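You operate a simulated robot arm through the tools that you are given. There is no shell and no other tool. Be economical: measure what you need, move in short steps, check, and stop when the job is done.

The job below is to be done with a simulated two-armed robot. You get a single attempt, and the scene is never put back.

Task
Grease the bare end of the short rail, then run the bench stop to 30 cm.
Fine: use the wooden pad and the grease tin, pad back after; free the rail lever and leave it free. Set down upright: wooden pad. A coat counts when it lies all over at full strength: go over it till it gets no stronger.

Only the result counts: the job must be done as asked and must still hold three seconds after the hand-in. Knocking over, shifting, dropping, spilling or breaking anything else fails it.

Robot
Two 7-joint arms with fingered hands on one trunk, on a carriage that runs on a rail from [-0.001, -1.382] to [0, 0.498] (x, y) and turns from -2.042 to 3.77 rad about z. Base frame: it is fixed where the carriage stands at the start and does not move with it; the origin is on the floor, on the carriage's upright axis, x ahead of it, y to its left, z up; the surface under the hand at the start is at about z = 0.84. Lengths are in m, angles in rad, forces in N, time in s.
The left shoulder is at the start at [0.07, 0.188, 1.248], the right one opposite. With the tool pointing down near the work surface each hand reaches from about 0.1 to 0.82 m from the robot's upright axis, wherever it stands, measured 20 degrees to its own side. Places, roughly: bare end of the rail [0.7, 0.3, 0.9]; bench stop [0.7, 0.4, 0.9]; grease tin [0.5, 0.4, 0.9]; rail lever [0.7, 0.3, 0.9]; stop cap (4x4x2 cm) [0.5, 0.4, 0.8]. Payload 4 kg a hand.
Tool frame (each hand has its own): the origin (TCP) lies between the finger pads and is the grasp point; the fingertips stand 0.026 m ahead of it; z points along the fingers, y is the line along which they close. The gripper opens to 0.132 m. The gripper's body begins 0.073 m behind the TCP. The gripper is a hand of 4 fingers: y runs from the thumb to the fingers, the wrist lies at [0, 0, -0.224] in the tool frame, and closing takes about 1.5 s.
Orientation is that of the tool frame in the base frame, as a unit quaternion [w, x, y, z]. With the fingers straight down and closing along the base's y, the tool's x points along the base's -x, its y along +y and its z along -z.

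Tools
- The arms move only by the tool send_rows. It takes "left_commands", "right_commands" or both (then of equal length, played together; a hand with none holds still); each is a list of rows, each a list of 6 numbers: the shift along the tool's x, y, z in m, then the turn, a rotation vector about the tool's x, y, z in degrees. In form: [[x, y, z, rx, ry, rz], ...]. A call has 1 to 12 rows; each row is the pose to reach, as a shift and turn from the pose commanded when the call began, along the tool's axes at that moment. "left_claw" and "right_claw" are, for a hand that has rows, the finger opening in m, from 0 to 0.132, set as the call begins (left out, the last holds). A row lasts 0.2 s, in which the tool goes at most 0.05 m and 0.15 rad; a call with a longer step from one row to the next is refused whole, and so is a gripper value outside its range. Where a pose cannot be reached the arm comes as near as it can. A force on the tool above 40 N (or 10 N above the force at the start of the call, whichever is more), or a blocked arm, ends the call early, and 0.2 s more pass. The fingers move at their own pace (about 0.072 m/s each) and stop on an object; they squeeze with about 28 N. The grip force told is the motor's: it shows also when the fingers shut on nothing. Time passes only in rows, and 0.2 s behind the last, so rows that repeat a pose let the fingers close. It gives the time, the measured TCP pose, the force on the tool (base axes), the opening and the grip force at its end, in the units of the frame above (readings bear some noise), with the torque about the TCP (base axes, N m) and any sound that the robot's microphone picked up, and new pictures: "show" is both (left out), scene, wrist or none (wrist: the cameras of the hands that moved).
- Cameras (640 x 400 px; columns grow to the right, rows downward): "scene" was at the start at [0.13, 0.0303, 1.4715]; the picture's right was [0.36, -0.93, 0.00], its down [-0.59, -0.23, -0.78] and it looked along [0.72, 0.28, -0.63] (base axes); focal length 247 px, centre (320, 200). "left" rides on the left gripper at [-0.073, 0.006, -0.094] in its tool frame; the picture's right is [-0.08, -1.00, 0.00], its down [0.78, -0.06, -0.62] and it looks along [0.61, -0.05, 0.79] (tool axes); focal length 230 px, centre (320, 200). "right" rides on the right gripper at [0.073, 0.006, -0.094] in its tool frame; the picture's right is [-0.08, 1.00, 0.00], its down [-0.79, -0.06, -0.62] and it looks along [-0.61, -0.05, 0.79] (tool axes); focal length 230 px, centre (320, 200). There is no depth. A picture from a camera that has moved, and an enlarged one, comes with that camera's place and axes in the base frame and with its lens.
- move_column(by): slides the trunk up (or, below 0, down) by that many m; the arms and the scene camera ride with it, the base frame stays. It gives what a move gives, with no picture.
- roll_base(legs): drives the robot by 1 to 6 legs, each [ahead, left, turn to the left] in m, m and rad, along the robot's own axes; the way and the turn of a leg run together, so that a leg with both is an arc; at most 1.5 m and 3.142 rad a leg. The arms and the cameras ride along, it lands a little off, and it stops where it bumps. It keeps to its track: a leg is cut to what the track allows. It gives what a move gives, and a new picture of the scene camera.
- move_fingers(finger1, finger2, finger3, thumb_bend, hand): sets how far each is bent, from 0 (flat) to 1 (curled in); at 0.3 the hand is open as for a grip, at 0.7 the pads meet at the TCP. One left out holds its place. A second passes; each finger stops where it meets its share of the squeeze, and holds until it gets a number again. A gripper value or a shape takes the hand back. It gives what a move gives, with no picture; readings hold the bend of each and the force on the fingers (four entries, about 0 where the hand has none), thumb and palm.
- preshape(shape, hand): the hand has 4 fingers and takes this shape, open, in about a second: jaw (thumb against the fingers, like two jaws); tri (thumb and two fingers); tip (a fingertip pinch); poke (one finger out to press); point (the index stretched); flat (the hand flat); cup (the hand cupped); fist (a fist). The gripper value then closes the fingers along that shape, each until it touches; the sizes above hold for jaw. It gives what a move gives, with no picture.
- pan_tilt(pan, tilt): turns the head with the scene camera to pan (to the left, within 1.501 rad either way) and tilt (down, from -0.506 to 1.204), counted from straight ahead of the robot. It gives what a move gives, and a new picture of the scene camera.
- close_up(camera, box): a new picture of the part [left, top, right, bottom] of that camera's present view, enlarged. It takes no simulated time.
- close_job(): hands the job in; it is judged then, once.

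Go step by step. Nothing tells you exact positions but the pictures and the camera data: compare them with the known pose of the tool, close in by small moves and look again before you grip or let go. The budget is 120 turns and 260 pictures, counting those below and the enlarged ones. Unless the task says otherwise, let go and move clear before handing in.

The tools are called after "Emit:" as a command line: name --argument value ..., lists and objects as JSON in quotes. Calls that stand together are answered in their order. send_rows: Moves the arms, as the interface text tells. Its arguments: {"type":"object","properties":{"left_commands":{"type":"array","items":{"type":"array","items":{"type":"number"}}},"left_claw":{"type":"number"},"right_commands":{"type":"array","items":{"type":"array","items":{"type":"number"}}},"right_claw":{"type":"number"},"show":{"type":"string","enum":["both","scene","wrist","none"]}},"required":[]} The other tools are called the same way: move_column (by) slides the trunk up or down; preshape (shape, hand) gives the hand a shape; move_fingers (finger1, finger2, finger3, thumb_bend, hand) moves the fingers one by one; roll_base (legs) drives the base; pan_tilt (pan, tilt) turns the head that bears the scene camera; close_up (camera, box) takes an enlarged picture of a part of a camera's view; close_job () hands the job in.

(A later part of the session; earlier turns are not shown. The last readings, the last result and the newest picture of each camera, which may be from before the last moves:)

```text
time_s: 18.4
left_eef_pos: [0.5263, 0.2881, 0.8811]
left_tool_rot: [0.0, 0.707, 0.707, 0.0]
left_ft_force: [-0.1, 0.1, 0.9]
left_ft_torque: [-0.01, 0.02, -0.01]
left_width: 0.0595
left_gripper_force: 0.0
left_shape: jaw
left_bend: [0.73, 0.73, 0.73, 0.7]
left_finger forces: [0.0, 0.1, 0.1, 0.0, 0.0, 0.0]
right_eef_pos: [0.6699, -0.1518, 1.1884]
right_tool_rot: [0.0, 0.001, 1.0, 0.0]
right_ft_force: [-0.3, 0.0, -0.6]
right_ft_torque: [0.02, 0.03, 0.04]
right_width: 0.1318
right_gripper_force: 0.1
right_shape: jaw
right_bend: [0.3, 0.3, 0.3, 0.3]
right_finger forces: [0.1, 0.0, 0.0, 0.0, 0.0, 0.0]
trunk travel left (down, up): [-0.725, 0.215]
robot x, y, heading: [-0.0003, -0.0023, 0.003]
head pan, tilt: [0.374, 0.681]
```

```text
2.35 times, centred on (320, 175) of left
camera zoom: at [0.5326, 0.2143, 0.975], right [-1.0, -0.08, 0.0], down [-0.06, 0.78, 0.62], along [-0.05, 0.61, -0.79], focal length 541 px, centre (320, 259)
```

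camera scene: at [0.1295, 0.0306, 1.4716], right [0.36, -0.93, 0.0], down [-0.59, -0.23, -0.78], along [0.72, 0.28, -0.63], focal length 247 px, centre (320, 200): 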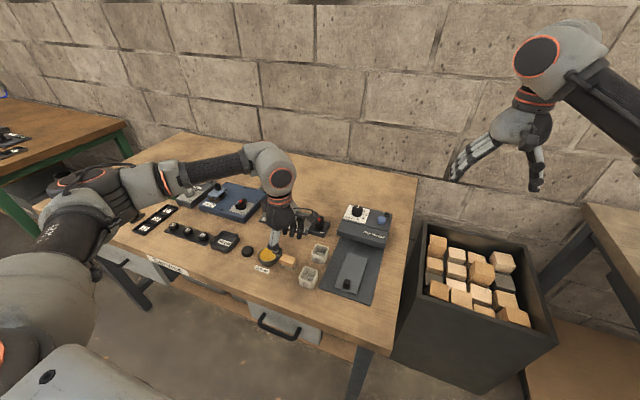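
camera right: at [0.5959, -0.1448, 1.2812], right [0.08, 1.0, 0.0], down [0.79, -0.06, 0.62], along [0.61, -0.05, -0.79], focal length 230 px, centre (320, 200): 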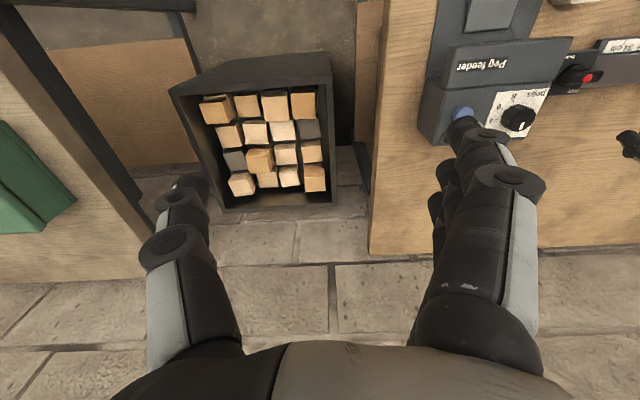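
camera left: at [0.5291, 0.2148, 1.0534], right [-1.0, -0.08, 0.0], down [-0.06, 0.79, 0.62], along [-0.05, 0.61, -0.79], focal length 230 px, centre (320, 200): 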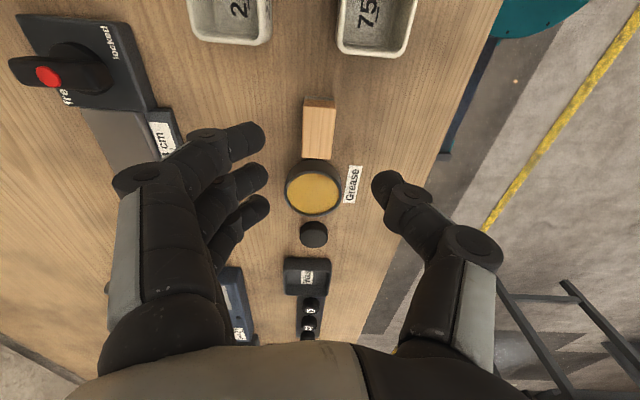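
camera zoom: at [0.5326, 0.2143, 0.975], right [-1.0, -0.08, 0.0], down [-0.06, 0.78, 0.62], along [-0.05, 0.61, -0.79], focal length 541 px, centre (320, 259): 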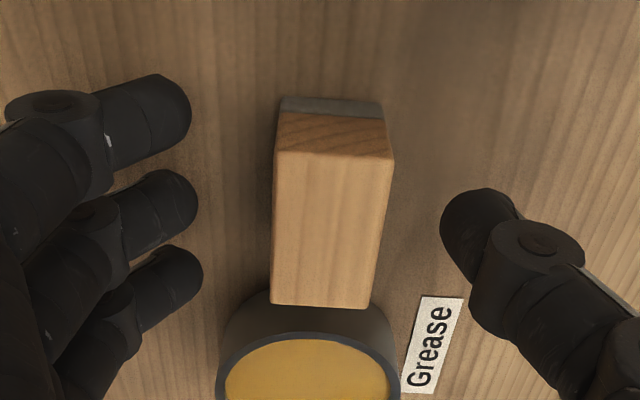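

The fingers straddle the pad clear of the tin. I close on it.

Emit:
send_rows --left_commands '[[0, 0, 0, 0, 0, 0], [0, 0, 0, 0, 0, 0], [0, 0, 0, 0, 0, 0], [0, 0, 0, 0, 0, 0], [0, 0, 0, 0, 0, 0]]' --left_claw 0.0 --show "wrist"

Emit:
close_up --camera "scene" --box '[250, 215, 330, 285]'

```text
time_s: 19.6
left_eef_pos: [0.5275, 0.2875, 0.8807]
left_tool_rot: [0.0, 0.707, 0.707, 0.0]
left_ft_force: [0.8, 0.1, 0.7]
left_ft_torque: [0.0, -0.02, -0.02]
left_width: 0.0203
left_gripper_force: 28.3
left_shape: jaw
left_bend: [0.72, 0.72, 0.72, 0.7]
left_finger forces: [7.8, 8.4, 8.2, 0.0, 25.1, 0.1]
right_eef_pos: [0.671, -0.1523, 1.1879]
right_tool_rot: [0.0, 0.001, 1.0, 0.0]
right_ft_force: [0.6, 0.4, -0.9]
right_ft_torque: [-0.04, -0.02, 0.02]
right_width: 0.1319
right_gripper_force: 0.0
right_shape: jaw
right_bend: [0.3, 0.3, 0.3, 0.3]
right_finger forces: [0.0, 0.0, 0.0, 0.1, 0.0, 0.0]
trunk travel left (down, up): [-0.725, 0.215]
robot x, y, heading: [-0.0006, -0.0011, -0.0]
head pan, tilt: [0.374, 0.681]
camera left: at [0.5327, 0.2143, 0.9752], right [-1.0, -0.08, 0.0], down [-0.06, 0.78, 0.62], along [-0.05, 0.61, -0.79], focal length 230 px, centre (320, 200)
```

left: 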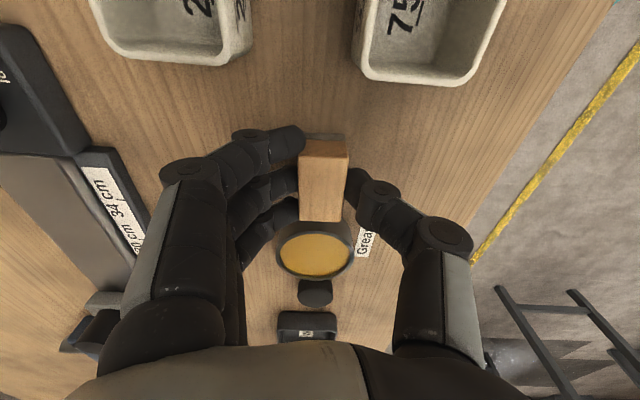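

```text
5.71 times, centred on (290, 250) of scene
camera zoom: at [0.13, 0.0303, 1.4715], right [0.36, -0.93, 0.0], down [-0.59, -0.23, -0.78], along [0.72, 0.28, -0.63], focal length 1413 px, centre (491, -86)
```

zoom: 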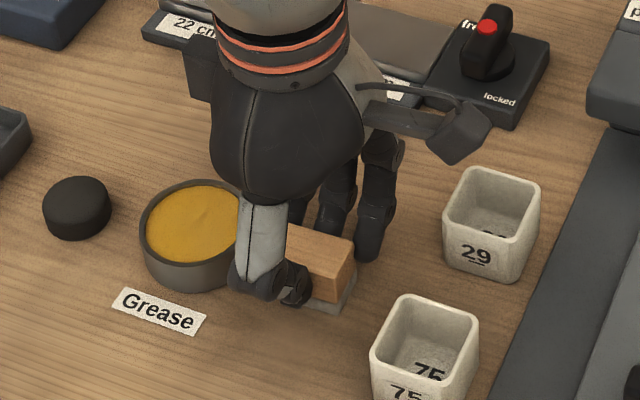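

The pad is gripped. I lift it and carry it over the tin.

Emit:
send_rows --left_commands '[[0, 0, -0.02, 0, 0, 0], [0, 0, -0.04, 0, 0, 0], [0.034, 0, -0.05, 0, 0, 0], [0.068, 0, -0.05, 0, 0, 0], [0.068, 0, -0.04, 0, 0, 0], [0.068, 0, -0.04, 0, 0, 0]]' --show "wrist"

Emit:
close_up --camera "scene" --box '[235, 215, 315, 285]'

Emit:
close_up --camera "left" --box '[240, 100, 400, 240]'

```text
time_s: 21.0
left_eef_pos: [0.5261, 0.3551, 0.9206]
left_tool_rot: [0.0, 0.707, 0.707, 0.001]
left_ft_force: [-0.7, 0.7, 0.2]
left_ft_torque: [0.0, 0.04, 0.01]
left_width: 0.0203
left_gripper_force: 28.1
left_shape: jaw
left_bend: [0.72, 0.72, 0.72, 0.7]
left_finger forces: [7.9, 8.4, 8.3, 0.0, 25.1, 0.0]
right_eef_pos: [0.6703, -0.1515, 1.1872]
right_tool_rot: [0.001, 0.001, 1.0, 0.001]
right_ft_force: [0.0, -0.2, 0.5]
right_ft_torque: [0.01, 0.05, 0.0]
right_width: 0.1319
right_gripper_force: 0.0
right_shape: jaw
right_bend: [0.3, 0.3, 0.3, 0.3]
right_finger forces: [0.0, 0.0, 0.0, 0.0, 0.1, 0.0]
trunk travel left (down, up): [-0.725, 0.215]
robot x, y, heading: [-0.0005, 0.0006, -0.002]
head pan, tilt: [0.374, 0.681]
camera left: at [0.5321, 0.282, 1.0149], right [-1.0, -0.08, 0.0], down [-0.06, 0.79, 0.62], along [-0.05, 0.61, -0.79], focal length 230 px, centre (320, 200)
```

left: 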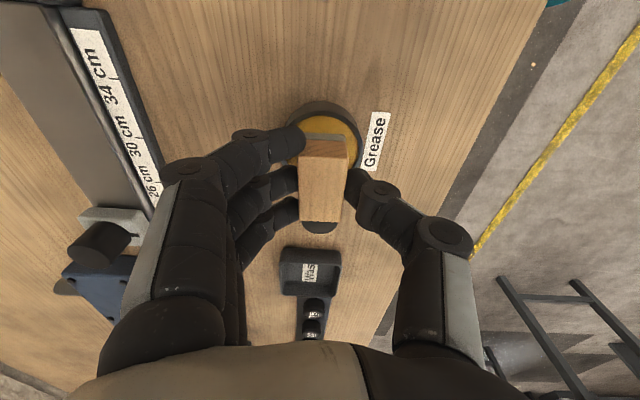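

```text
5.71 times, centred on (275, 250) of scene
camera zoom: at [0.1297, 0.0306, 1.4716], right [0.36, -0.93, 0.0], down [-0.59, -0.23, -0.78], along [0.72, 0.28, -0.63], focal length 1413 px, centre (577, -86)
```

zoom: 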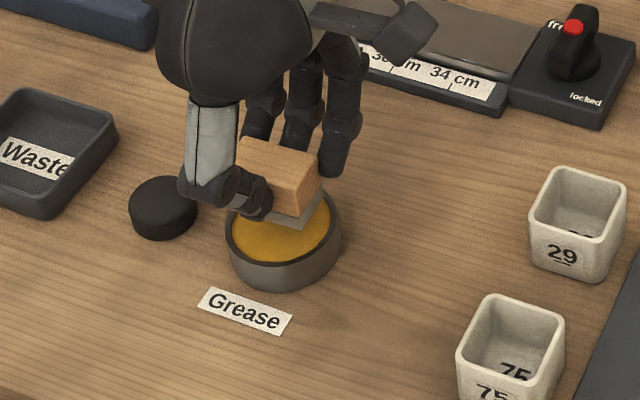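

```text
2.86 times, centred on (320, 170) of left
camera zoom: at [0.5321, 0.282, 1.0149], right [-1.0, -0.08, 0.0], down [-0.06, 0.79, 0.62], along [-0.05, 0.61, -0.79], focal length 657 px, centre (320, 286)
```

zoom: 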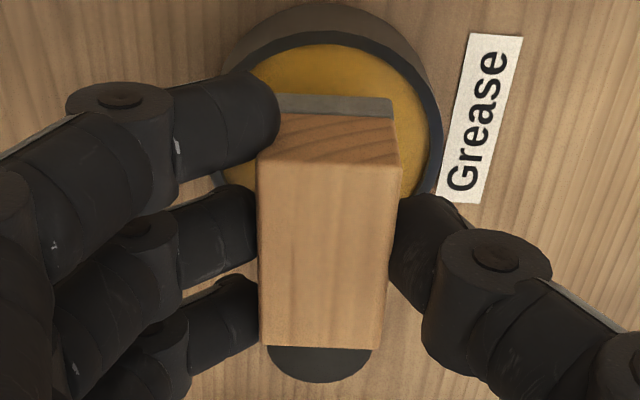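

The pad is centred over the tin. I lower it gently into the grease.

Emit:
send_rows --left_commands '[[0, 0, 0.01, 0, 0, 0], [0, 0, 0.018, 0, 0, 0], [0, 0, 0.021, 0, 0, 0], [0, 0, 0.023, 0, 0, 0], [0, 0, 0.025, 0, 0, 0]]' --show "wrist"

Emit:
close_up --camera "scene" --box '[235, 215, 315, 285]'

```text
time_s: 22.2
left_eef_pos: [0.5249, 0.355, 0.9]
left_tool_rot: [0.002, 0.707, 0.707, 0.002]
left_ft_force: [1.5, 6.9, 30.1]
left_ft_torque: [0.11, -0.12, -0.04]
left_width: 0.0208
left_gripper_force: 27.9
left_shape: jaw
left_bend: [0.73, 0.73, 0.73, 0.71]
left_finger forces: [10.2, 12.1, 11.8, 0.0, 32.5, 0.0]
right_eef_pos: [0.6671, -0.1524, 1.1906]
right_tool_rot: [0.001, 0.0, 1.0, 0.001]
right_ft_force: [-0.4, -0.3, 0.0]
right_ft_torque: [-0.01, 0.0, 0.01]
right_width: 0.1319
right_gripper_force: 0.0
right_shape: jaw
right_bend: [0.3, 0.3, 0.3, 0.3]
right_finger forces: [0.0, 0.1, 0.1, 0.0, 0.0, 0.0]
trunk travel left (down, up): [-0.725, 0.215]
robot x, y, heading: [-0.0007, 0.0, -0.001]
head pan, tilt: [0.374, 0.681]
camera left: at [0.53, 0.2813, 0.9947], right [-1.0, -0.08, -0.01], down [-0.07, 0.78, 0.62], along [-0.04, 0.61, -0.79], focal length 230 px, centre (320, 200)
```

left: 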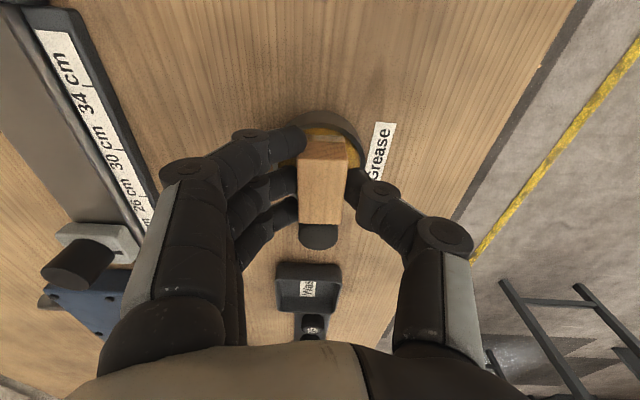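

```text
5.71 times, centred on (275, 250) of scene
camera zoom: at [0.1266, 0.029, 1.4724], right [0.36, -0.93, 0.0], down [-0.58, -0.23, -0.78], along [0.73, 0.28, -0.63], focal length 1413 px, centre (577, -86)
```

zoom: 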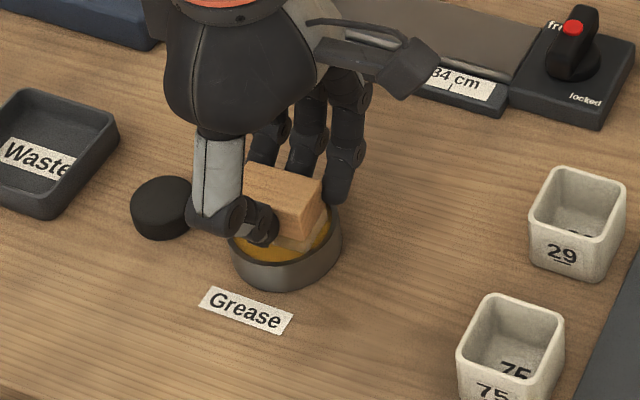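

I felt contact with 30 N, so the pad is in the grease. I lift it out and check its colour.

Emit:
send_rows --left_commands '[[0, 0, -0.005, 0, 0, 0], [0, 0, -0.02, 0, 0, 0], [0, 0, -0.05, 0, 0, 0], [0, 0, -0.05, 0, 0, 0]]' --show "none"

Emit:
close_up --camera "scene" --box '[235, 200, 315, 270]'

Emit:
close_up --camera "left" --box '[240, 100, 400, 240]'

```text
time_s: 23.2
left_eef_pos: [0.5259, 0.3559, 0.9473]
left_tool_rot: [-0.001, 0.707, 0.707, -0.001]
left_ft_force: [0.1, -0.1, -0.6]
left_ft_torque: [0.02, 0.02, -0.04]
left_width: 0.0208
left_gripper_force: 28.2
left_shape: jaw
left_bend: [0.72, 0.73, 0.73, 0.71]
left_finger forces: [9.6, 9.5, 8.8, 0.0, 27.2, 0.0]
right_eef_pos: [0.6716, -0.1505, 1.1871]
right_tool_rot: [0.0, 0.001, 1.0, 0.0]
right_ft_force: [-0.1, -0.3, -1.1]
right_ft_torque: [-0.03, 0.04, 0.0]
right_width: 0.1318
right_gripper_force: 0.2
right_shape: jaw
right_bend: [0.3, 0.3, 0.3, 0.3]
right_finger forces: [0.1, 0.0, 0.0, 0.0, 0.0, 0.1]
trunk travel left (down, up): [-0.725, 0.215]
robot x, y, heading: [-0.0003, -0.0033, 0.004]
head pan, tilt: [0.374, 0.681]
```

```text
5.71 times, centred on (275, 235) of scene
camera zoom: at [0.1309, 0.0307, 1.4714], right [0.36, -0.93, 0.0], down [-0.59, -0.23, -0.78], along [0.72, 0.28, -0.63], focal length 1413 px, centre (577, 0)
```

zoom: 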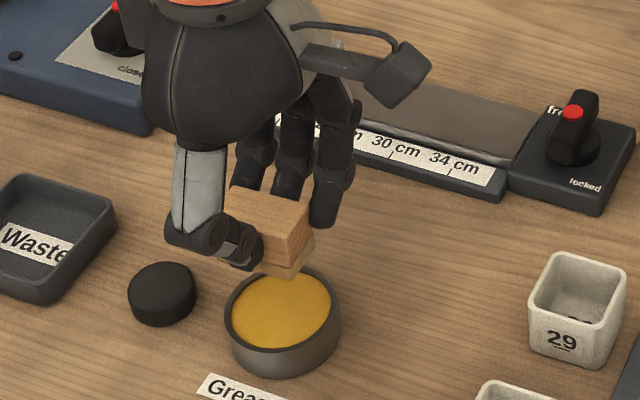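

```text
2.86 times, centred on (320, 170) of left
camera zoom: at [0.5321, 0.2828, 1.0418], right [-1.0, -0.08, 0.0], down [-0.06, 0.78, 0.62], along [-0.05, 0.61, -0.79], focal length 657 px, centre (320, 286)
```

zoom: 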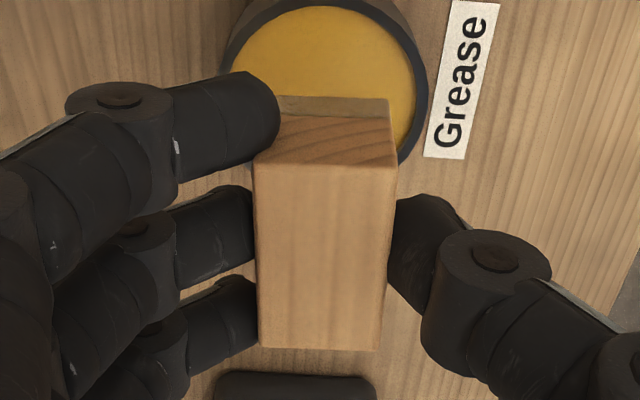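

The felt is now coloured with grease. I carry the pad over the rail, near lane at x 0.693, and look.

Emit:
send_rows --left_commands '[[0, 0.04, 0, 0, 0, 0], [-0.003, 0.08, 0, 0, 0, 0], [-0.006, 0.12, 0, 0, 0, 0], [-0.0105, 0.15, 0, 0, 0, 0], [-0.0105, 0.167, 0.01, 0, 0, 0], [-0.0105, 0.167, 0.02, 0, 0, 0], [-0.0105, 0.167, 0.02, 0, 0, 0]]' --show "none"

Emit:
close_up --camera "scene" --box '[250, 180, 340, 250]'

Emit:
close_up --camera "left" --box '[200, 60, 440, 260]'

```text
time_s: 24.8
left_eef_pos: [0.6917, 0.345, 0.9267]
left_tool_rot: [0.0, 0.707, 0.707, 0.0]
left_ft_force: [0.5, 0.1, -0.2]
left_ft_torque: [0.02, -0.01, 0.0]
left_width: 0.0206
left_gripper_force: 27.5
left_shape: jaw
left_bend: [0.72, 0.73, 0.73, 0.71]
left_finger forces: [9.4, 9.4, 8.7, 0.0, 26.6, 0.0]
right_eef_pos: [0.6708, -0.1509, 1.1891]
right_tool_rot: [0.001, 0.001, 1.0, 0.0]
right_ft_force: [-0.5, 0.2, -0.2]
right_ft_torque: [0.05, -0.01, 0.03]
right_width: 0.132
right_gripper_force: 0.0
right_shape: jaw
right_bend: [0.3, 0.3, 0.3, 0.3]
right_finger forces: [0.1, 0.1, 0.0, 0.0, 0.1, 0.0]
trunk travel left (down, up): [-0.725, 0.215]
robot x, y, heading: [0.0027, 0.0012, -0.001]
head pan, tilt: [0.374, 0.681]
```

```text
5.71 times, centred on (295, 215) of scene
camera zoom: at [0.1302, 0.0301, 1.4715], right [0.36, -0.93, 0.0], down [-0.59, -0.23, -0.78], along [0.72, 0.28, -0.63], focal length 1413 px, centre (463, 114)
```

zoom: 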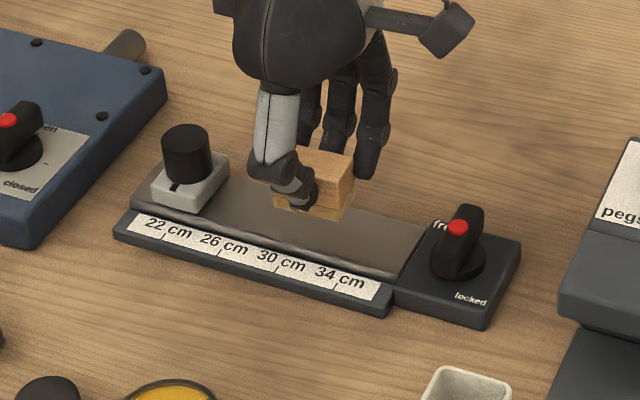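

```text
2.00 times, centred on (320, 160) of left
camera zoom: at [0.6977, 0.2717, 1.0205], right [-1.0, -0.08, 0.0], down [-0.06, 0.78, 0.62], along [-0.05, 0.61, -0.79], focal length 460 px, centre (320, 280)
```

zoom: 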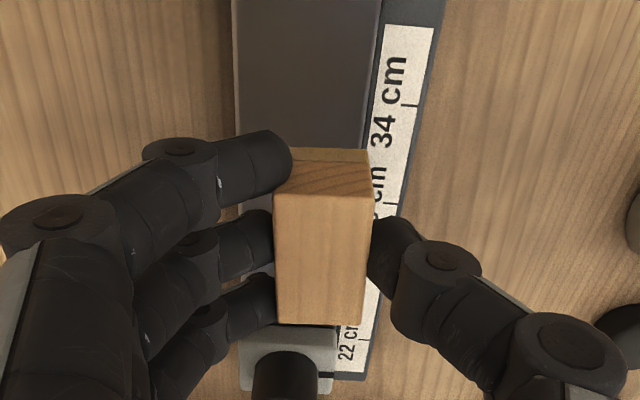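

The grease-laden pad hangs over the rail's near lane. I lower it gently to contact.

Emit:
send_rows --left_commands '[[0, -0.002, 0.012, 0, 0, 0], [0, -0.002, 0.022, 0, 0, 0], [0, -0.002, 0.026, 0, 0, 0], [0, -0.002, 0.029, 0, 0, 0]]' --show "none"

Emit:
close_up --camera "scene" --box '[250, 180, 340, 250]'

```text
time_s: 25.8
left_eef_pos: [0.6908, 0.3455, 0.8983]
left_tool_rot: [0.002, 0.707, 0.707, 0.001]
left_ft_force: [0.3, -0.5, 0.6]
left_ft_torque: [0.04, 0.01, 0.0]
left_width: 0.0209
left_gripper_force: 28.4
left_shape: jaw
left_bend: [0.72, 0.73, 0.73, 0.71]
left_finger forces: [9.2, 9.5, 8.9, 0.0, 26.7, 0.0]
right_eef_pos: [0.6702, -0.1521, 1.1877]
right_tool_rot: [0.0, 0.001, 1.0, 0.0]
right_ft_force: [-0.3, 0.3, 0.3]
right_ft_torque: [-0.02, -0.04, 0.02]
right_width: 0.1318
right_gripper_force: 0.1
right_shape: jaw
right_bend: [0.3, 0.3, 0.3, 0.3]
right_finger forces: [0.0, 0.1, 0.0, 0.0, 0.1, 0.0]
trunk travel left (down, up): [-0.725, 0.215]
robot x, y, heading: [0.0008, 0.001, -0.003]
head pan, tilt: [0.374, 0.681]
```

```text
5.71 times, centred on (295, 215) of scene
camera zoom: at [0.1297, 0.0302, 1.4716], right [0.36, -0.93, 0.0], down [-0.59, -0.23, -0.78], along [0.72, 0.28, -0.63], focal length 1413 px, centre (463, 114)
```

zoom: 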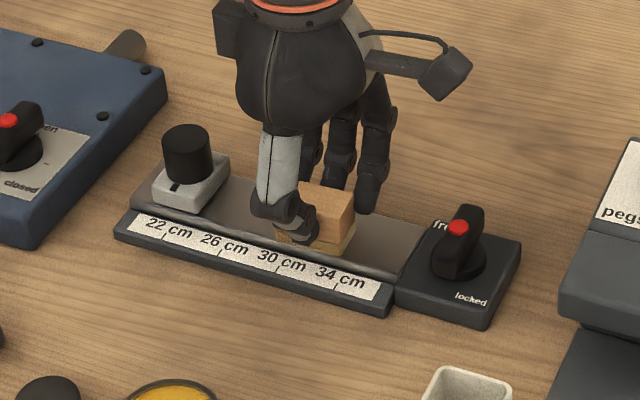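

Not yet touching. I go down by small steps.

Emit:
send_rows --left_commands '[[0, 0, 0.001, 0, 0, 0], [0, 0, 0.002, 0, 0, 0], [0, 0, 0.003, 0, 0, 0], [0, 0, 0.003, 0, 0, 0]]' --show "none"

```text
time_s: 26.8
left_eef_pos: [0.6896, 0.3447, 0.8967]
left_tool_rot: [0.001, 0.707, 0.707, 0.001]
left_ft_force: [-0.8, 3.4, 13.9]
left_ft_torque: [0.1, -0.09, 0.0]
left_width: 0.0212
left_gripper_force: 28.5
left_shape: jaw
left_bend: [0.73, 0.73, 0.73, 0.71]
left_finger forces: [8.9, 10.5, 9.5, 0.0, 28.8, 0.0]
right_eef_pos: [0.6686, -0.1524, 1.1888]
right_tool_rot: [0.0, 0.002, 1.0, 0.0]
right_ft_force: [-0.1, -0.7, -0.2]
right_ft_torque: [0.03, 0.02, 0.0]
right_width: 0.1323
right_gripper_force: 0.0
right_shape: jaw
right_bend: [0.3, 0.3, 0.3, 0.3]
right_finger forces: [0.0, 0.0, 0.0, 0.1, 0.0, 0.0]
trunk travel left (down, up): [-0.725, 0.215]
robot x, y, heading: [-0.0031, -0.0002, 0.001]
head pan, tilt: [0.374, 0.681]
```

Contact at 14 N. I stroke towards the lever end and back.

Emit:
send_rows --left_commands '[[-0.012, 0, 0, 0, 0, 0], [-0.024, 0, 0, 0, 0, 0], [-0.035, 0, 0, 0, 0, 0], [-0.024, 0, 0, 0, 0, 0], [-0.012, 0, 0, 0, 0, 0], [0, 0, 0, 0, 0, 0], [0, 0, -0.01, 0, 0, 0], [0, 0, -0.05, 0, 0, 0], [0, 0, -0.09, 0, 0, 0]]' --show "wrist"

Emit:
close_up --camera "scene" --box '[250, 180, 340, 250]'

Emit:
close_up --camera "left" --box '[200, 40, 440, 240]'

```text
time_s: 28.8
left_eef_pos: [0.6903, 0.3468, 0.985]
left_tool_rot: [-0.001, 0.707, 0.707, 0.0]
left_ft_force: [0.7, 0.0, -0.5]
left_ft_torque: [0.0, 0.02, 0.0]
left_width: 0.0207
left_gripper_force: 28.5
left_shape: jaw
left_bend: [0.73, 0.73, 0.73, 0.71]
left_finger forces: [9.8, 10.6, 8.6, 0.0, 26.3, 0.1]
right_eef_pos: [0.6705, -0.1523, 1.1878]
right_tool_rot: [0.001, 0.002, 1.0, 0.0]
right_ft_force: [0.1, -0.9, -0.2]
right_ft_torque: [0.0, 0.02, 0.0]
right_width: 0.132
right_gripper_force: 0.1
right_shape: jaw
right_bend: [0.3, 0.3, 0.3, 0.3]
right_finger forces: [0.0, 0.0, 0.1, 0.1, 0.1, 0.1]
trunk travel left (down, up): [-0.725, 0.215]
robot x, y, heading: [-0.0033, -0.003, 0.001]
head pan, tilt: [0.374, 0.681]
camera left: at [0.6957, 0.2727, 1.0798], right [-1.0, -0.08, 0.0], down [-0.06, 0.78, 0.62], along [-0.05, 0.62, -0.79], focal length 230 px, centre (320, 200)
```

left: 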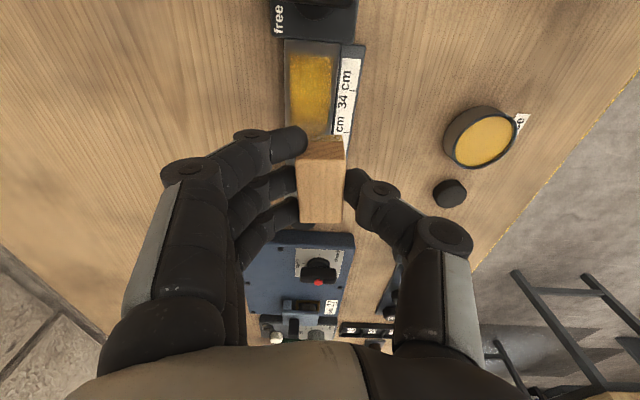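

```text
5.71 times, centred on (295, 215) of scene
camera zoom: at [0.1298, 0.0299, 1.4715], right [0.36, -0.93, 0.0], down [-0.59, -0.23, -0.78], along [0.72, 0.28, -0.63], focal length 1413 px, centre (463, 114)
```

zoom: 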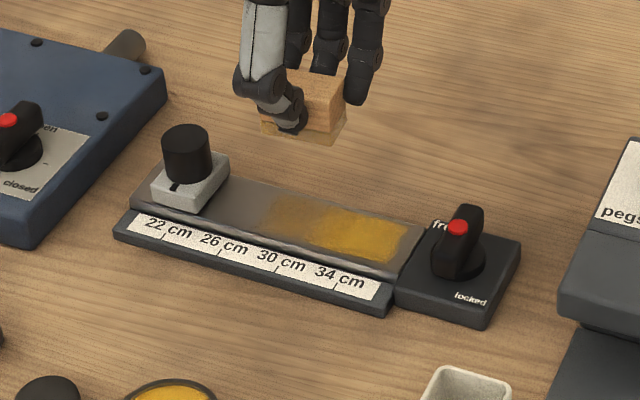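

```text
2.00 times, centred on (320, 140) of left
camera zoom: at [0.6957, 0.2727, 1.0798], right [-1.0, -0.08, 0.0], down [-0.06, 0.78, 0.62], along [-0.05, 0.62, -0.79], focal length 460 px, centre (320, 320)
```

zoom: 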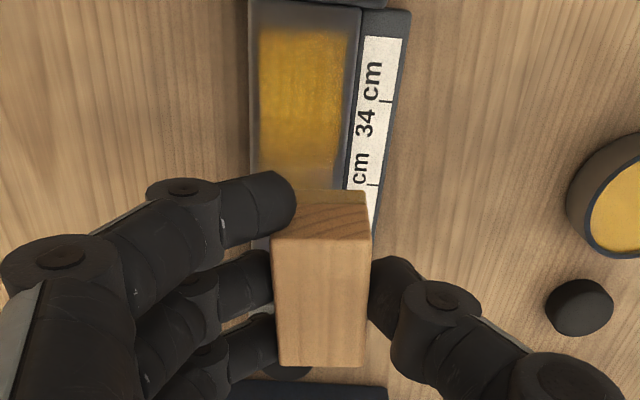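

The first stroke laid a coat at the lever end. It looks stronger there and fades towards the stop. I go over the near lane again, then shift to the far lane.

Emit:
send_rows --left_commands '[[0, 0, 0.045, 0, 0, 0], [0, 0, 0.085, 0, 0, 0], [0, 0, 0.0905, 0, 0, 0], [-0.018, 0, 0.0905, 0, 0, 0], [-0.036, 0, 0.0905, 0, 0, 0], [-0.018, 0, 0.0905, 0, 0, 0], [0.0, 0, 0.0905, 0, 0, 0], [0.018, 0, 0.0905, 0, 0, 0], [0.034, 0, 0.0905, 0, 0, 0], [0.018, 0, 0.0905, 0, 0, 0], [0, 0, 0.0905, 0, 0, 0]]' --show "none"

Emit:
send_rows --left_commands '[[0, 0.01, 0, 0, 0, 0], [0, 0.021, 0, 0, 0, 0], [-0.018, 0.021, 0, 0, 0, 0], [-0.036, 0.021, 0, 0, 0, 0], [-0.018, 0.021, 0, 0, 0, 0], [0, 0.021, 0, 0, 0, 0], [0.018, 0.021, 0, 0, 0, 0], [0.034, 0.021, 0, 0, 0, 0], [0.018, 0.021, 0, 0, 0, 0], [0, 0.021, 0, 0, 0, 0], [0, 0.021, -0.04, 0, 0, 0], [0, 0.021, -0.09, 0, 0, 0]]' --show "none"

Emit:
close_up --camera "scene" --box '[250, 180, 340, 250]'

Emit:
close_up --camera "left" --box '[200, 40, 440, 240]'

```text
time_s: 31.2
left_eef_pos: [0.689, 0.3429, 0.8958]
left_tool_rot: [-0.001, 0.707, 0.707, 0.001]
left_ft_force: [-1.4, 3.3, 12.8]
left_ft_torque: [0.1, -0.05, 0.0]
left_width: 0.0201
left_gripper_force: 28.3
left_shape: jaw
left_bend: [0.74, 0.73, 0.73, 0.71]
left_finger forces: [6.0, 12.6, 9.7, 0.0, 26.9, 0.0]
right_eef_pos: [0.6695, -0.1527, 1.1892]
right_tool_rot: [0.002, 0.001, 1.0, 0.001]
right_ft_force: [-0.1, -0.8, -0.7]
right_ft_torque: [0.03, 0.0, -0.01]
right_width: 0.1319
right_gripper_force: 0.0
right_shape: jaw
right_bend: [0.3, 0.3, 0.3, 0.3]
right_finger forces: [0.0, 0.1, 0.0, 0.0, 0.0, 0.0]
trunk travel left (down, up): [-0.725, 0.215]
robot x, y, heading: [-0.0008, 0.0028, -0.001]
head pan, tilt: [0.374, 0.681]
```

```text
time_s: 33.8
left_eef_pos: [0.7113, 0.3408, 0.986]
left_tool_rot: [0.0, 0.707, 0.707, 0.0]
left_ft_force: [0.4, -0.6, 0.0]
left_ft_torque: [0.02, -0.02, -0.03]
left_width: 0.0198
left_gripper_force: 27.7
left_shape: jaw
left_bend: [0.74, 0.72, 0.73, 0.71]
left_finger forces: [6.3, 11.6, 8.9, 0.0, 24.5, 0.0]
left hand out of reach, approached as far as the arm can: row 8
right_eef_pos: [0.6686, -0.1523, 1.1884]
right_tool_rot: [0.001, 0.001, 1.0, 0.0]
right_ft_force: [-0.8, 0.2, 0.4]
right_ft_torque: [-0.01, 0.0, 0.01]
right_width: 0.1319
right_gripper_force: 0.1
right_shape: jaw
right_bend: [0.3, 0.3, 0.3, 0.3]
right_finger forces: [0.0, 0.0, 0.1, 0.0, 0.0, 0.0]
trunk travel left (down, up): [-0.725, 0.215]
robot x, y, heading: [0.0016, 0.0011, -0.001]
head pan, tilt: [0.374, 0.681]
```

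```text
5.71 times, centred on (295, 215) of scene
camera zoom: at [0.1283, 0.0298, 1.4716], right [0.36, -0.93, 0.0], down [-0.58, -0.23, -0.78], along [0.72, 0.28, -0.63], focal length 1413 px, centre (463, 114)
```

zoom: 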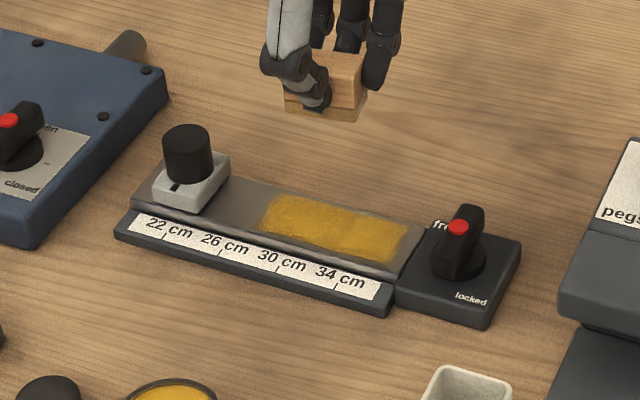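

```text
2.00 times, centred on (320, 140) of left
camera zoom: at [0.7172, 0.2688, 1.0797], right [-1.0, -0.08, 0.0], down [-0.06, 0.78, 0.62], along [-0.05, 0.62, -0.79], focal length 460 px, centre (320, 320)
```

zoom: 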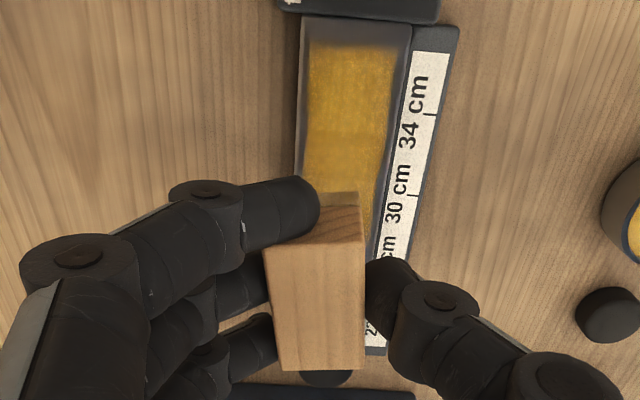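

The coat fills a clear rectangle on the rail. I zoom in to judge how even it is.

Emit:
close_up --camera "scene" --box '[288, 207, 320, 227]'

Emit:
close_up --camera "left" --box '[340, 40, 420, 140]'

```text
16.00 times, centred on (304, 217) of scene
camera zoom: at [0.1283, 0.0298, 1.4716], right [0.36, -0.93, 0.0], down [-0.58, -0.23, -0.78], along [0.72, 0.28, -0.63], focal length 3957 px, centre (576, -72)
```

zoom: 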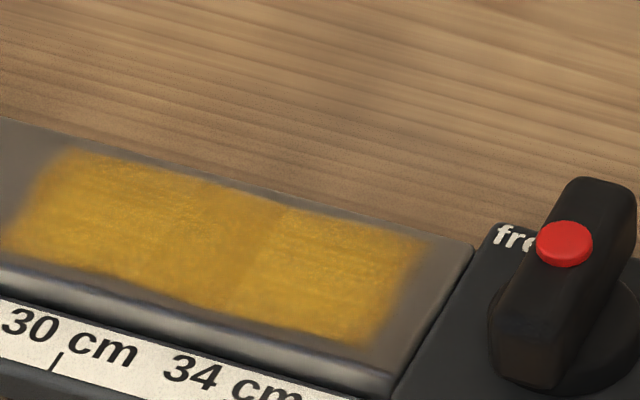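

```text
4.00 times, centred on (380, 90) of left
camera zoom: at [0.7172, 0.2688, 1.0797], right [-1.0, -0.08, 0.0], down [-0.06, 0.78, 0.62], along [-0.05, 0.62, -0.79], focal length 920 px, centre (80, 640)
```

zoom: 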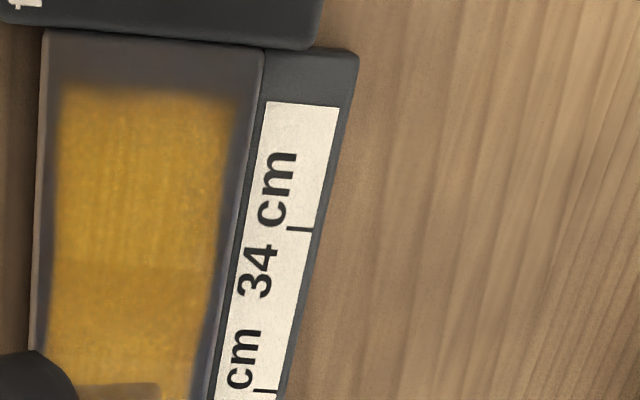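

Coverage is complete, with slight unevenness in the middle. I make more passes over the far lane and the middle to see whether it gets stronger.

Emit:
send_rows --left_commands '[[0, 0, 0.045, 0, 0, 0], [0, 0, 0.085, 0, 0, 0], [0, 0, 0.091, 0, 0, 0], [-0.018, 0, 0.091, 0, 0, 0], [-0.034, 0, 0.091, 0, 0, 0], [-0.018, 0, 0.091, 0, 0, 0], [0.0, 0, 0.091, 0, 0, 0], [0.018, 0, 0.091, 0, 0, 0], [0.03, 0, 0.091, 0, 0, 0], [0.03, -0.01, 0.091, 0, 0, 0], [0.015, -0.01, 0.091, 0, 0, 0], [0, -0.01, 0.091, 0, 0, 0]]' --show "none"

Emit:
send_rows --left_commands '[[-0.018, 0, 0, 0, 0, 0], [-0.034, 0, 0, 0, 0, 0], [-0.034, -0.011, 0, 0, 0, 0], [-0.018, -0.011, 0, 0, 0, 0], [0, -0.011, 0, 0, 0, 0], [0.018, -0.011, 0, 0, 0, 0], [0.034, -0.011, 0, 0, 0, 0], [0.018, -0.011, 0, 0, 0, 0], [0, -0.011, 0, 0, 0, 0], [0, -0.011, -0.01, 0, 0, 0], [0, -0.011, -0.05, 0, 0, 0], [0, -0.011, -0.09, 0, 0, 0]]' --show "none"

Emit:
close_up --camera "scene" --box '[280, 202, 320, 227]'

Emit:
close_up --camera "left" --box '[240, 40, 400, 240]'

```text
time_s: 36.4
left_eef_pos: [0.7005, 0.3425, 0.8952]
left_tool_rot: [0.0, 0.707, 0.707, 0.001]
left_ft_force: [-1.0, 4.3, 16.7]
left_ft_torque: [0.19, -0.13, 0.03]
left_width: 0.0198
left_gripper_force: 28.4
left_shape: jaw
left_bend: [0.74, 0.73, 0.73, 0.71]
left_finger forces: [5.2, 13.7, 10.6, 0.1, 28.2, 0.0]
left hand out of reach, approached as far as the arm can: row 9
right_eef_pos: [0.6691, -0.153, 1.1899]
right_tool_rot: [0.0, 0.001, 1.0, 0.001]
right_ft_force: [0.0, 0.4, -0.9]
right_ft_torque: [0.0, -0.03, -0.01]
right_width: 0.1318
right_gripper_force: 0.2
right_shape: jaw
right_bend: [0.3, 0.3, 0.3, 0.3]
right_finger forces: [0.0, 0.0, 0.1, 0.0, 0.0, 0.1]
trunk travel left (down, up): [-0.725, 0.215]
robot x, y, heading: [-0.0009, -0.0028, -0.002]
head pan, tilt: [0.374, 0.681]
```

```text
time_s: 39.0
left_eef_pos: [0.6904, 0.345, 0.9834]
left_tool_rot: [0.0, 0.707, 0.707, 0.0]
left_ft_force: [0.1, 0.4, -0.5]
left_ft_torque: [-0.02, -0.01, -0.02]
left_width: 0.0195
left_gripper_force: 27.7
left_shape: jaw
left_bend: [0.74, 0.72, 0.72, 0.71]
left_finger forces: [5.9, 12.0, 9.0, 0.0, 23.7, 0.1]
right_eef_pos: [0.6701, -0.1521, 1.188]
right_tool_rot: [-0.001, 0.001, 1.0, 0.0]
right_ft_force: [0.0, 0.7, -0.8]
right_ft_torque: [-0.01, 0.04, 0.03]
right_width: 0.1319
right_gripper_force: 0.0
right_shape: jaw
right_bend: [0.3, 0.3, 0.3, 0.3]
right_finger forces: [0.0, 0.1, 0.0, 0.0, 0.1, 0.1]
trunk travel left (down, up): [-0.725, 0.215]
robot x, y, heading: [0.0023, -0.0019, -0.003]
head pan, tilt: [0.374, 0.681]
```

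```text
16.00 times, centred on (300, 214) of scene
camera zoom: at [0.1299, 0.0297, 1.4715], right [0.36, -0.93, 0.0], down [-0.59, -0.23, -0.78], along [0.72, 0.28, -0.63], focal length 3957 px, centre (640, -32)
```

zoom: 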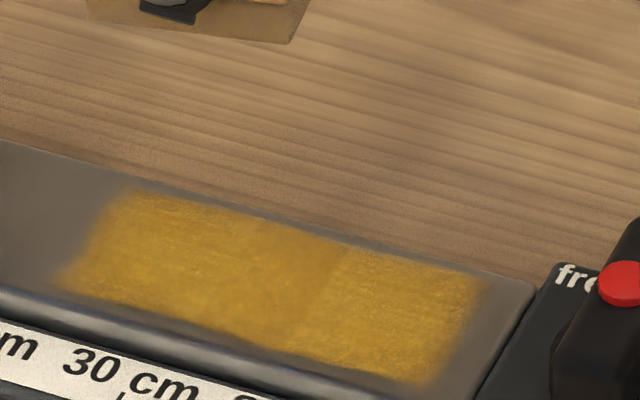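

```text
2.00 times, centred on (320, 140) of left
camera zoom: at [0.697, 0.2709, 1.0778], right [-1.0, -0.08, 0.0], down [-0.06, 0.78, 0.62], along [-0.05, 0.62, -0.79], focal length 460 px, centre (320, 320)
```

zoom: 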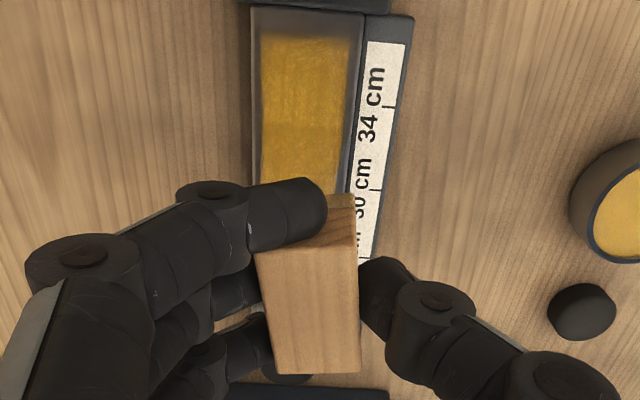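

The pad has yawed about 5 degrees in the grip, and the coat looks denser. I take more grease, correcting the yaw on the way.

Emit:
send_rows --left_commands '[[0, -0.03, 0, 0, 0, 2], [0.003, -0.07, 0, 0, 0, 4.6], [0.006, -0.11, 0, 0, 0, 4.6], [0.0085, -0.15, 0, 0, 0, 4.6], [0.0085, -0.1675, 0.02, 0, 0, 4.6], [0.0085, -0.1675, 0.055, 0, 0, 4.6], [0.0085, -0.1675, 0.06, 0, 0, 4.6]]' --show "none"

Emit:
close_up --camera "scene" --box '[235, 215, 315, 285]'

Emit:
close_up --camera "left" --box '[240, 100, 400, 240]'

```text
time_s: 40.6
left_eef_pos: [0.5208, 0.3533, 0.9234]
left_tool_rot: [0.0, 0.735, 0.678, 0.001]
left_ft_force: [-0.2, -0.3, 0.1]
left_ft_torque: [0.0, 0.02, -0.01]
left_width: 0.0192
left_gripper_force: 28.2
left_shape: jaw
left_bend: [0.74, 0.72, 0.72, 0.71]
left_finger forces: [5.6, 12.0, 9.0, 0.0, 23.4, 0.0]
right_eef_pos: [0.6686, -0.1518, 1.1877]
right_tool_rot: [0.0, 0.001, 1.0, -0.001]
right_ft_force: [-0.1, 0.1, 0.3]
right_ft_torque: [0.02, 0.0, -0.02]
right_width: 0.1317
right_gripper_force: 0.0
right_shape: jaw
right_bend: [0.3, 0.3, 0.3, 0.3]
right_finger forces: [0.1, 0.1, 0.1, 0.1, 0.1, 0.1]
trunk travel left (down, up): [-0.725, 0.215]
robot x, y, heading: [0.0008, -0.0002, -0.002]
head pan, tilt: [0.374, 0.681]
```

```text
5.71 times, centred on (275, 250) of scene
camera zoom: at [0.1293, 0.0302, 1.4716], right [0.36, -0.93, 0.0], down [-0.59, -0.23, -0.78], along [0.72, 0.28, -0.63], focal length 1413 px, centre (577, -86)
```

zoom: 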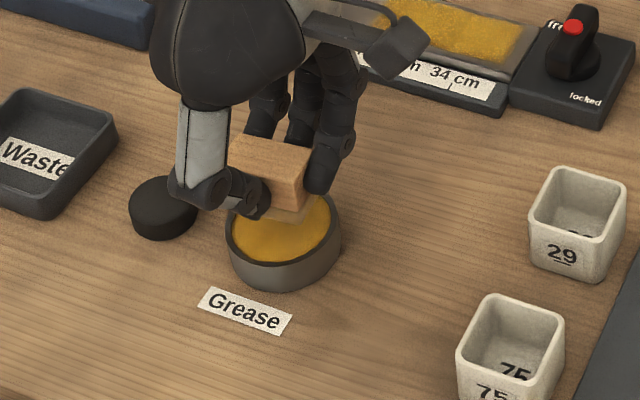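

```text
2.86 times, centred on (320, 170) of left
camera zoom: at [0.5214, 0.28, 1.0171], right [-1.0, 0.0, 0.0], down [0.0, 0.79, 0.62], along [0.0, 0.62, -0.79], focal length 657 px, centre (320, 286)
```

zoom: 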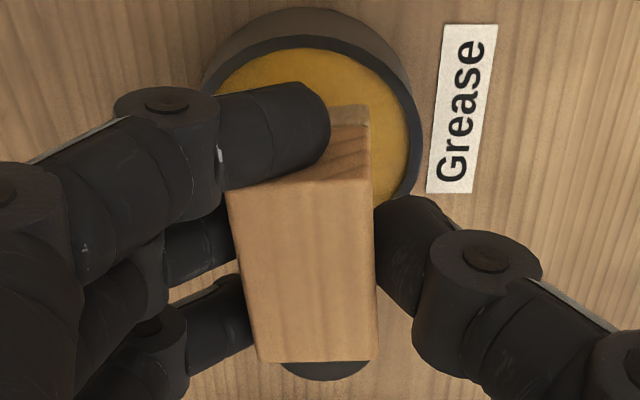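

The pad is still yawed about 4.5 degrees and sits slightly off centre. I correct both, then look once more before dipping.

Emit:
send_rows --left_commands '[[-0.0029, 0.0017, 0, 0, 0, 4.5], [-0.0029, 0.0017, 0.008, 0, 0, 4.5], [-0.0029, 0.0017, 0.012, 0, 0, 4.5], [-0.0029, 0.0017, 0.012, 0, 0, 4.5]]' --show "none"

Emit:
close_up --camera "left" --box '[240, 100, 400, 240]'

Emit:
close_up --camera "scene" --box '[255, 230, 300, 270]'

```text
time_s: 41.6
left_eef_pos: [0.5237, 0.3496, 0.9103]
left_tool_rot: [-0.001, 0.761, 0.648, 0.0]
left_ft_force: [0.4, 0.8, -1.3]
left_ft_torque: [-0.01, -0.03, 0.0]
left_width: 0.0194
left_gripper_force: 28.1
left_shape: jaw
left_bend: [0.74, 0.72, 0.72, 0.71]
left_finger forces: [5.4, 11.9, 9.0, 0.0, 23.6, 0.0]
right_eef_pos: [0.6709, -0.1518, 1.1874]
right_tool_rot: [0.001, 0.001, 1.0, 0.001]
right_ft_force: [0.2, 1.0, 0.3]
right_ft_torque: [-0.03, -0.01, 0.04]
right_width: 0.1318
right_gripper_force: 0.0
right_shape: jaw
right_bend: [0.3, 0.3, 0.3, 0.3]
right_finger forces: [0.1, 0.1, 0.1, 0.0, 0.1, 0.0]
trunk travel left (down, up): [-0.725, 0.215]
robot x, y, heading: [0.0008, 0.0022, -0.003]
head pan, tilt: [0.374, 0.681]
```

```text
2.86 times, centred on (320, 170) of left
camera zoom: at [0.5188, 0.2768, 1.0052], right [-1.0, 0.08, 0.0], down [0.06, 0.78, 0.62], along [0.05, 0.61, -0.79], focal length 657 px, centre (320, 286)
```

zoom: 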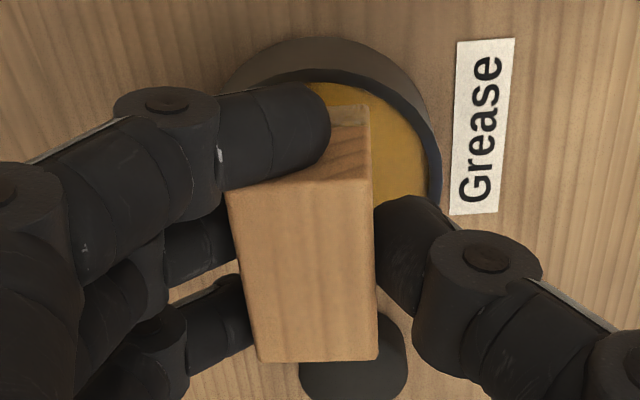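

```text
10.00 times, centred on (278, 250) of scene
camera zoom: at [0.13, 0.0303, 1.4715], right [0.36, -0.93, 0.0], down [-0.59, -0.23, -0.78], along [0.72, 0.28, -0.63], focal length 2473 px, centre (745, -300)
```

zoom: 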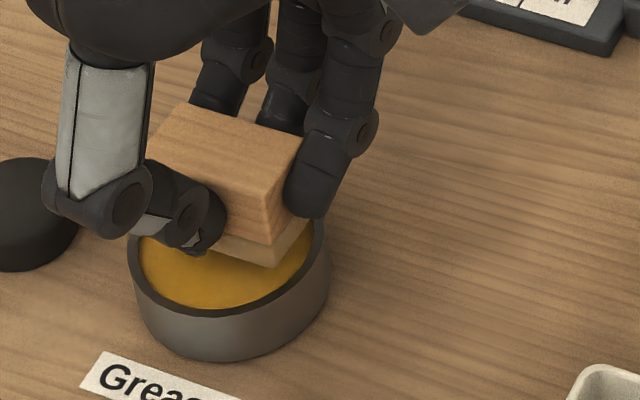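

The pad is aligned but 2 mm too far ahead. I shift it and dip.

Emit:
send_rows --left_commands '[[0.0007, -0.0022, 0, 0, 0, 0], [0.0007, -0.0022, 0.006, 0, 0, 0], [0.0007, -0.0022, 0.01, 0, 0, 0], [0.0007, -0.0022, 0.012, 0, 0, 0], [0.0007, -0.0022, 0.014, 0, 0, 0], [0.0007, -0.0022, 0.014, 0, 0, 0]]' --show "none"

Emit:
close_up --camera "scene" --box '[255, 230, 300, 270]'

```text
time_s: 43.0
left_eef_pos: [0.5216, 0.351, 0.9008]
left_tool_rot: [0.0, 0.76, 0.65, 0.001]
left_ft_force: [0.9, 1.4, 12.5]
left_ft_torque: [0.11, -0.22, -0.02]
left_width: 0.0196
left_gripper_force: 28.0
left_shape: jaw
left_bend: [0.74, 0.72, 0.73, 0.71]
left_finger forces: [5.1, 13.1, 10.8, 0.0, 25.6, 0.1]
right_eef_pos: [0.6688, -0.1525, 1.1884]
right_tool_rot: [0.0, 0.0, 1.0, 0.001]
right_ft_force: [-0.4, 0.5, 1.6]
right_ft_torque: [0.0, -0.03, 0.01]
right_width: 0.1318
right_gripper_force: 0.0
right_shape: jaw
right_bend: [0.3, 0.3, 0.3, 0.3]
right_finger forces: [0.1, 0.1, 0.0, 0.1, 0.0, 0.0]
trunk travel left (down, up): [-0.725, 0.215]
robot x, y, heading: [-0.0004, 0.0016, 0.002]
head pan, tilt: [0.374, 0.681]
```

```text
10.00 times, centred on (278, 250) of scene
camera zoom: at [0.1287, 0.0296, 1.4718], right [0.36, -0.93, 0.0], down [-0.59, -0.23, -0.78], along [0.72, 0.28, -0.63], focal length 2473 px, centre (745, -300)
```

zoom: 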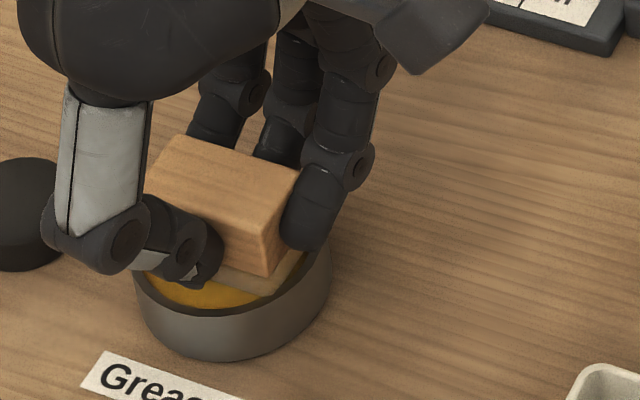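

The pad is dipped again at 12 N. I lift it and return to the near lane of the rail.

Emit:
send_rows --left_commands '[[0, 0, -0.01, 0, 0, 0], [0, 0, -0.05, 0, 0, 0], [0.004, 0.04, -0.05, 0, 0, 0], [0.008, 0.08, -0.05, 0, 0, 0], [0.012, 0.12, -0.05, 0, 0, 0], [0.0151, 0.15, -0.05, 0, 0, 0], [0.0151, 0.1641, -0.04, 0, 0, 0], [0.0151, 0.1641, -0.02, 0, 0, 0], [0.0151, 0.1641, -0.02, 0, 0, 0]]' --show "none"

Emit:
close_up --camera "left" --box '[200, 60, 440, 260]'

Emit:
close_up --camera "scene" --box '[265, 185, 335, 240]'

```text
time_s: 45.0
left_eef_pos: [0.6853, 0.3419, 0.9269]
left_tool_rot: [0.0, 0.758, 0.652, 0.001]
left_ft_force: [-0.7, 0.6, 0.0]
left_ft_torque: [-0.02, 0.0, 0.04]
left_width: 0.019
left_gripper_force: 27.9
left_shape: jaw
left_bend: [0.74, 0.72, 0.72, 0.71]
left_finger forces: [5.2, 12.0, 9.1, 0.0, 23.3, 0.1]
left hand out of reach, approached as far as the arm can: row 7, 8, 9
right_eef_pos: [0.6701, -0.1513, 1.1883]
right_tool_rot: [-0.001, 0.001, 1.0, 0.0]
right_ft_force: [1.2, -0.1, 0.6]
right_ft_torque: [-0.03, -0.03, 0.0]
right_width: 0.1319
right_gripper_force: 0.0
right_shape: jaw
right_bend: [0.3, 0.3, 0.3, 0.3]
right_finger forces: [0.0, 0.0, 0.0, 0.0, 0.0, 0.1]
trunk travel left (down, up): [-0.725, 0.215]
robot x, y, heading: [0.0024, 0.0001, -0.002]
head pan, tilt: [0.374, 0.681]
```

```text
2.00 times, centred on (320, 160) of left
camera zoom: at [0.6789, 0.2689, 1.0209], right [-1.0, 0.07, 0.0], down [0.06, 0.78, 0.62], along [0.05, 0.62, -0.79], focal length 460 px, centre (320, 280)
```

zoom: 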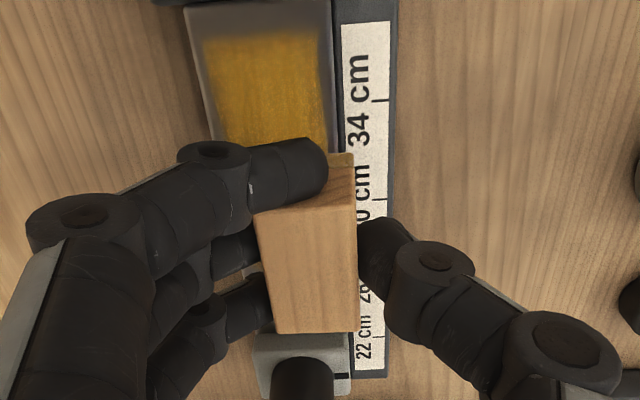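

```text
7.27 times, centred on (300, 212) of scene
camera zoom: at [0.1303, 0.0307, 1.4715], right [0.36, -0.93, 0.0], down [-0.59, -0.23, -0.78], along [0.72, 0.28, -0.63], focal length 1799 px, centre (466, 109)
```

zoom: 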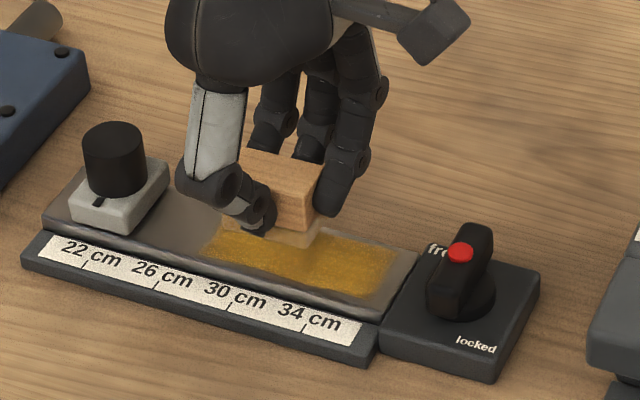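

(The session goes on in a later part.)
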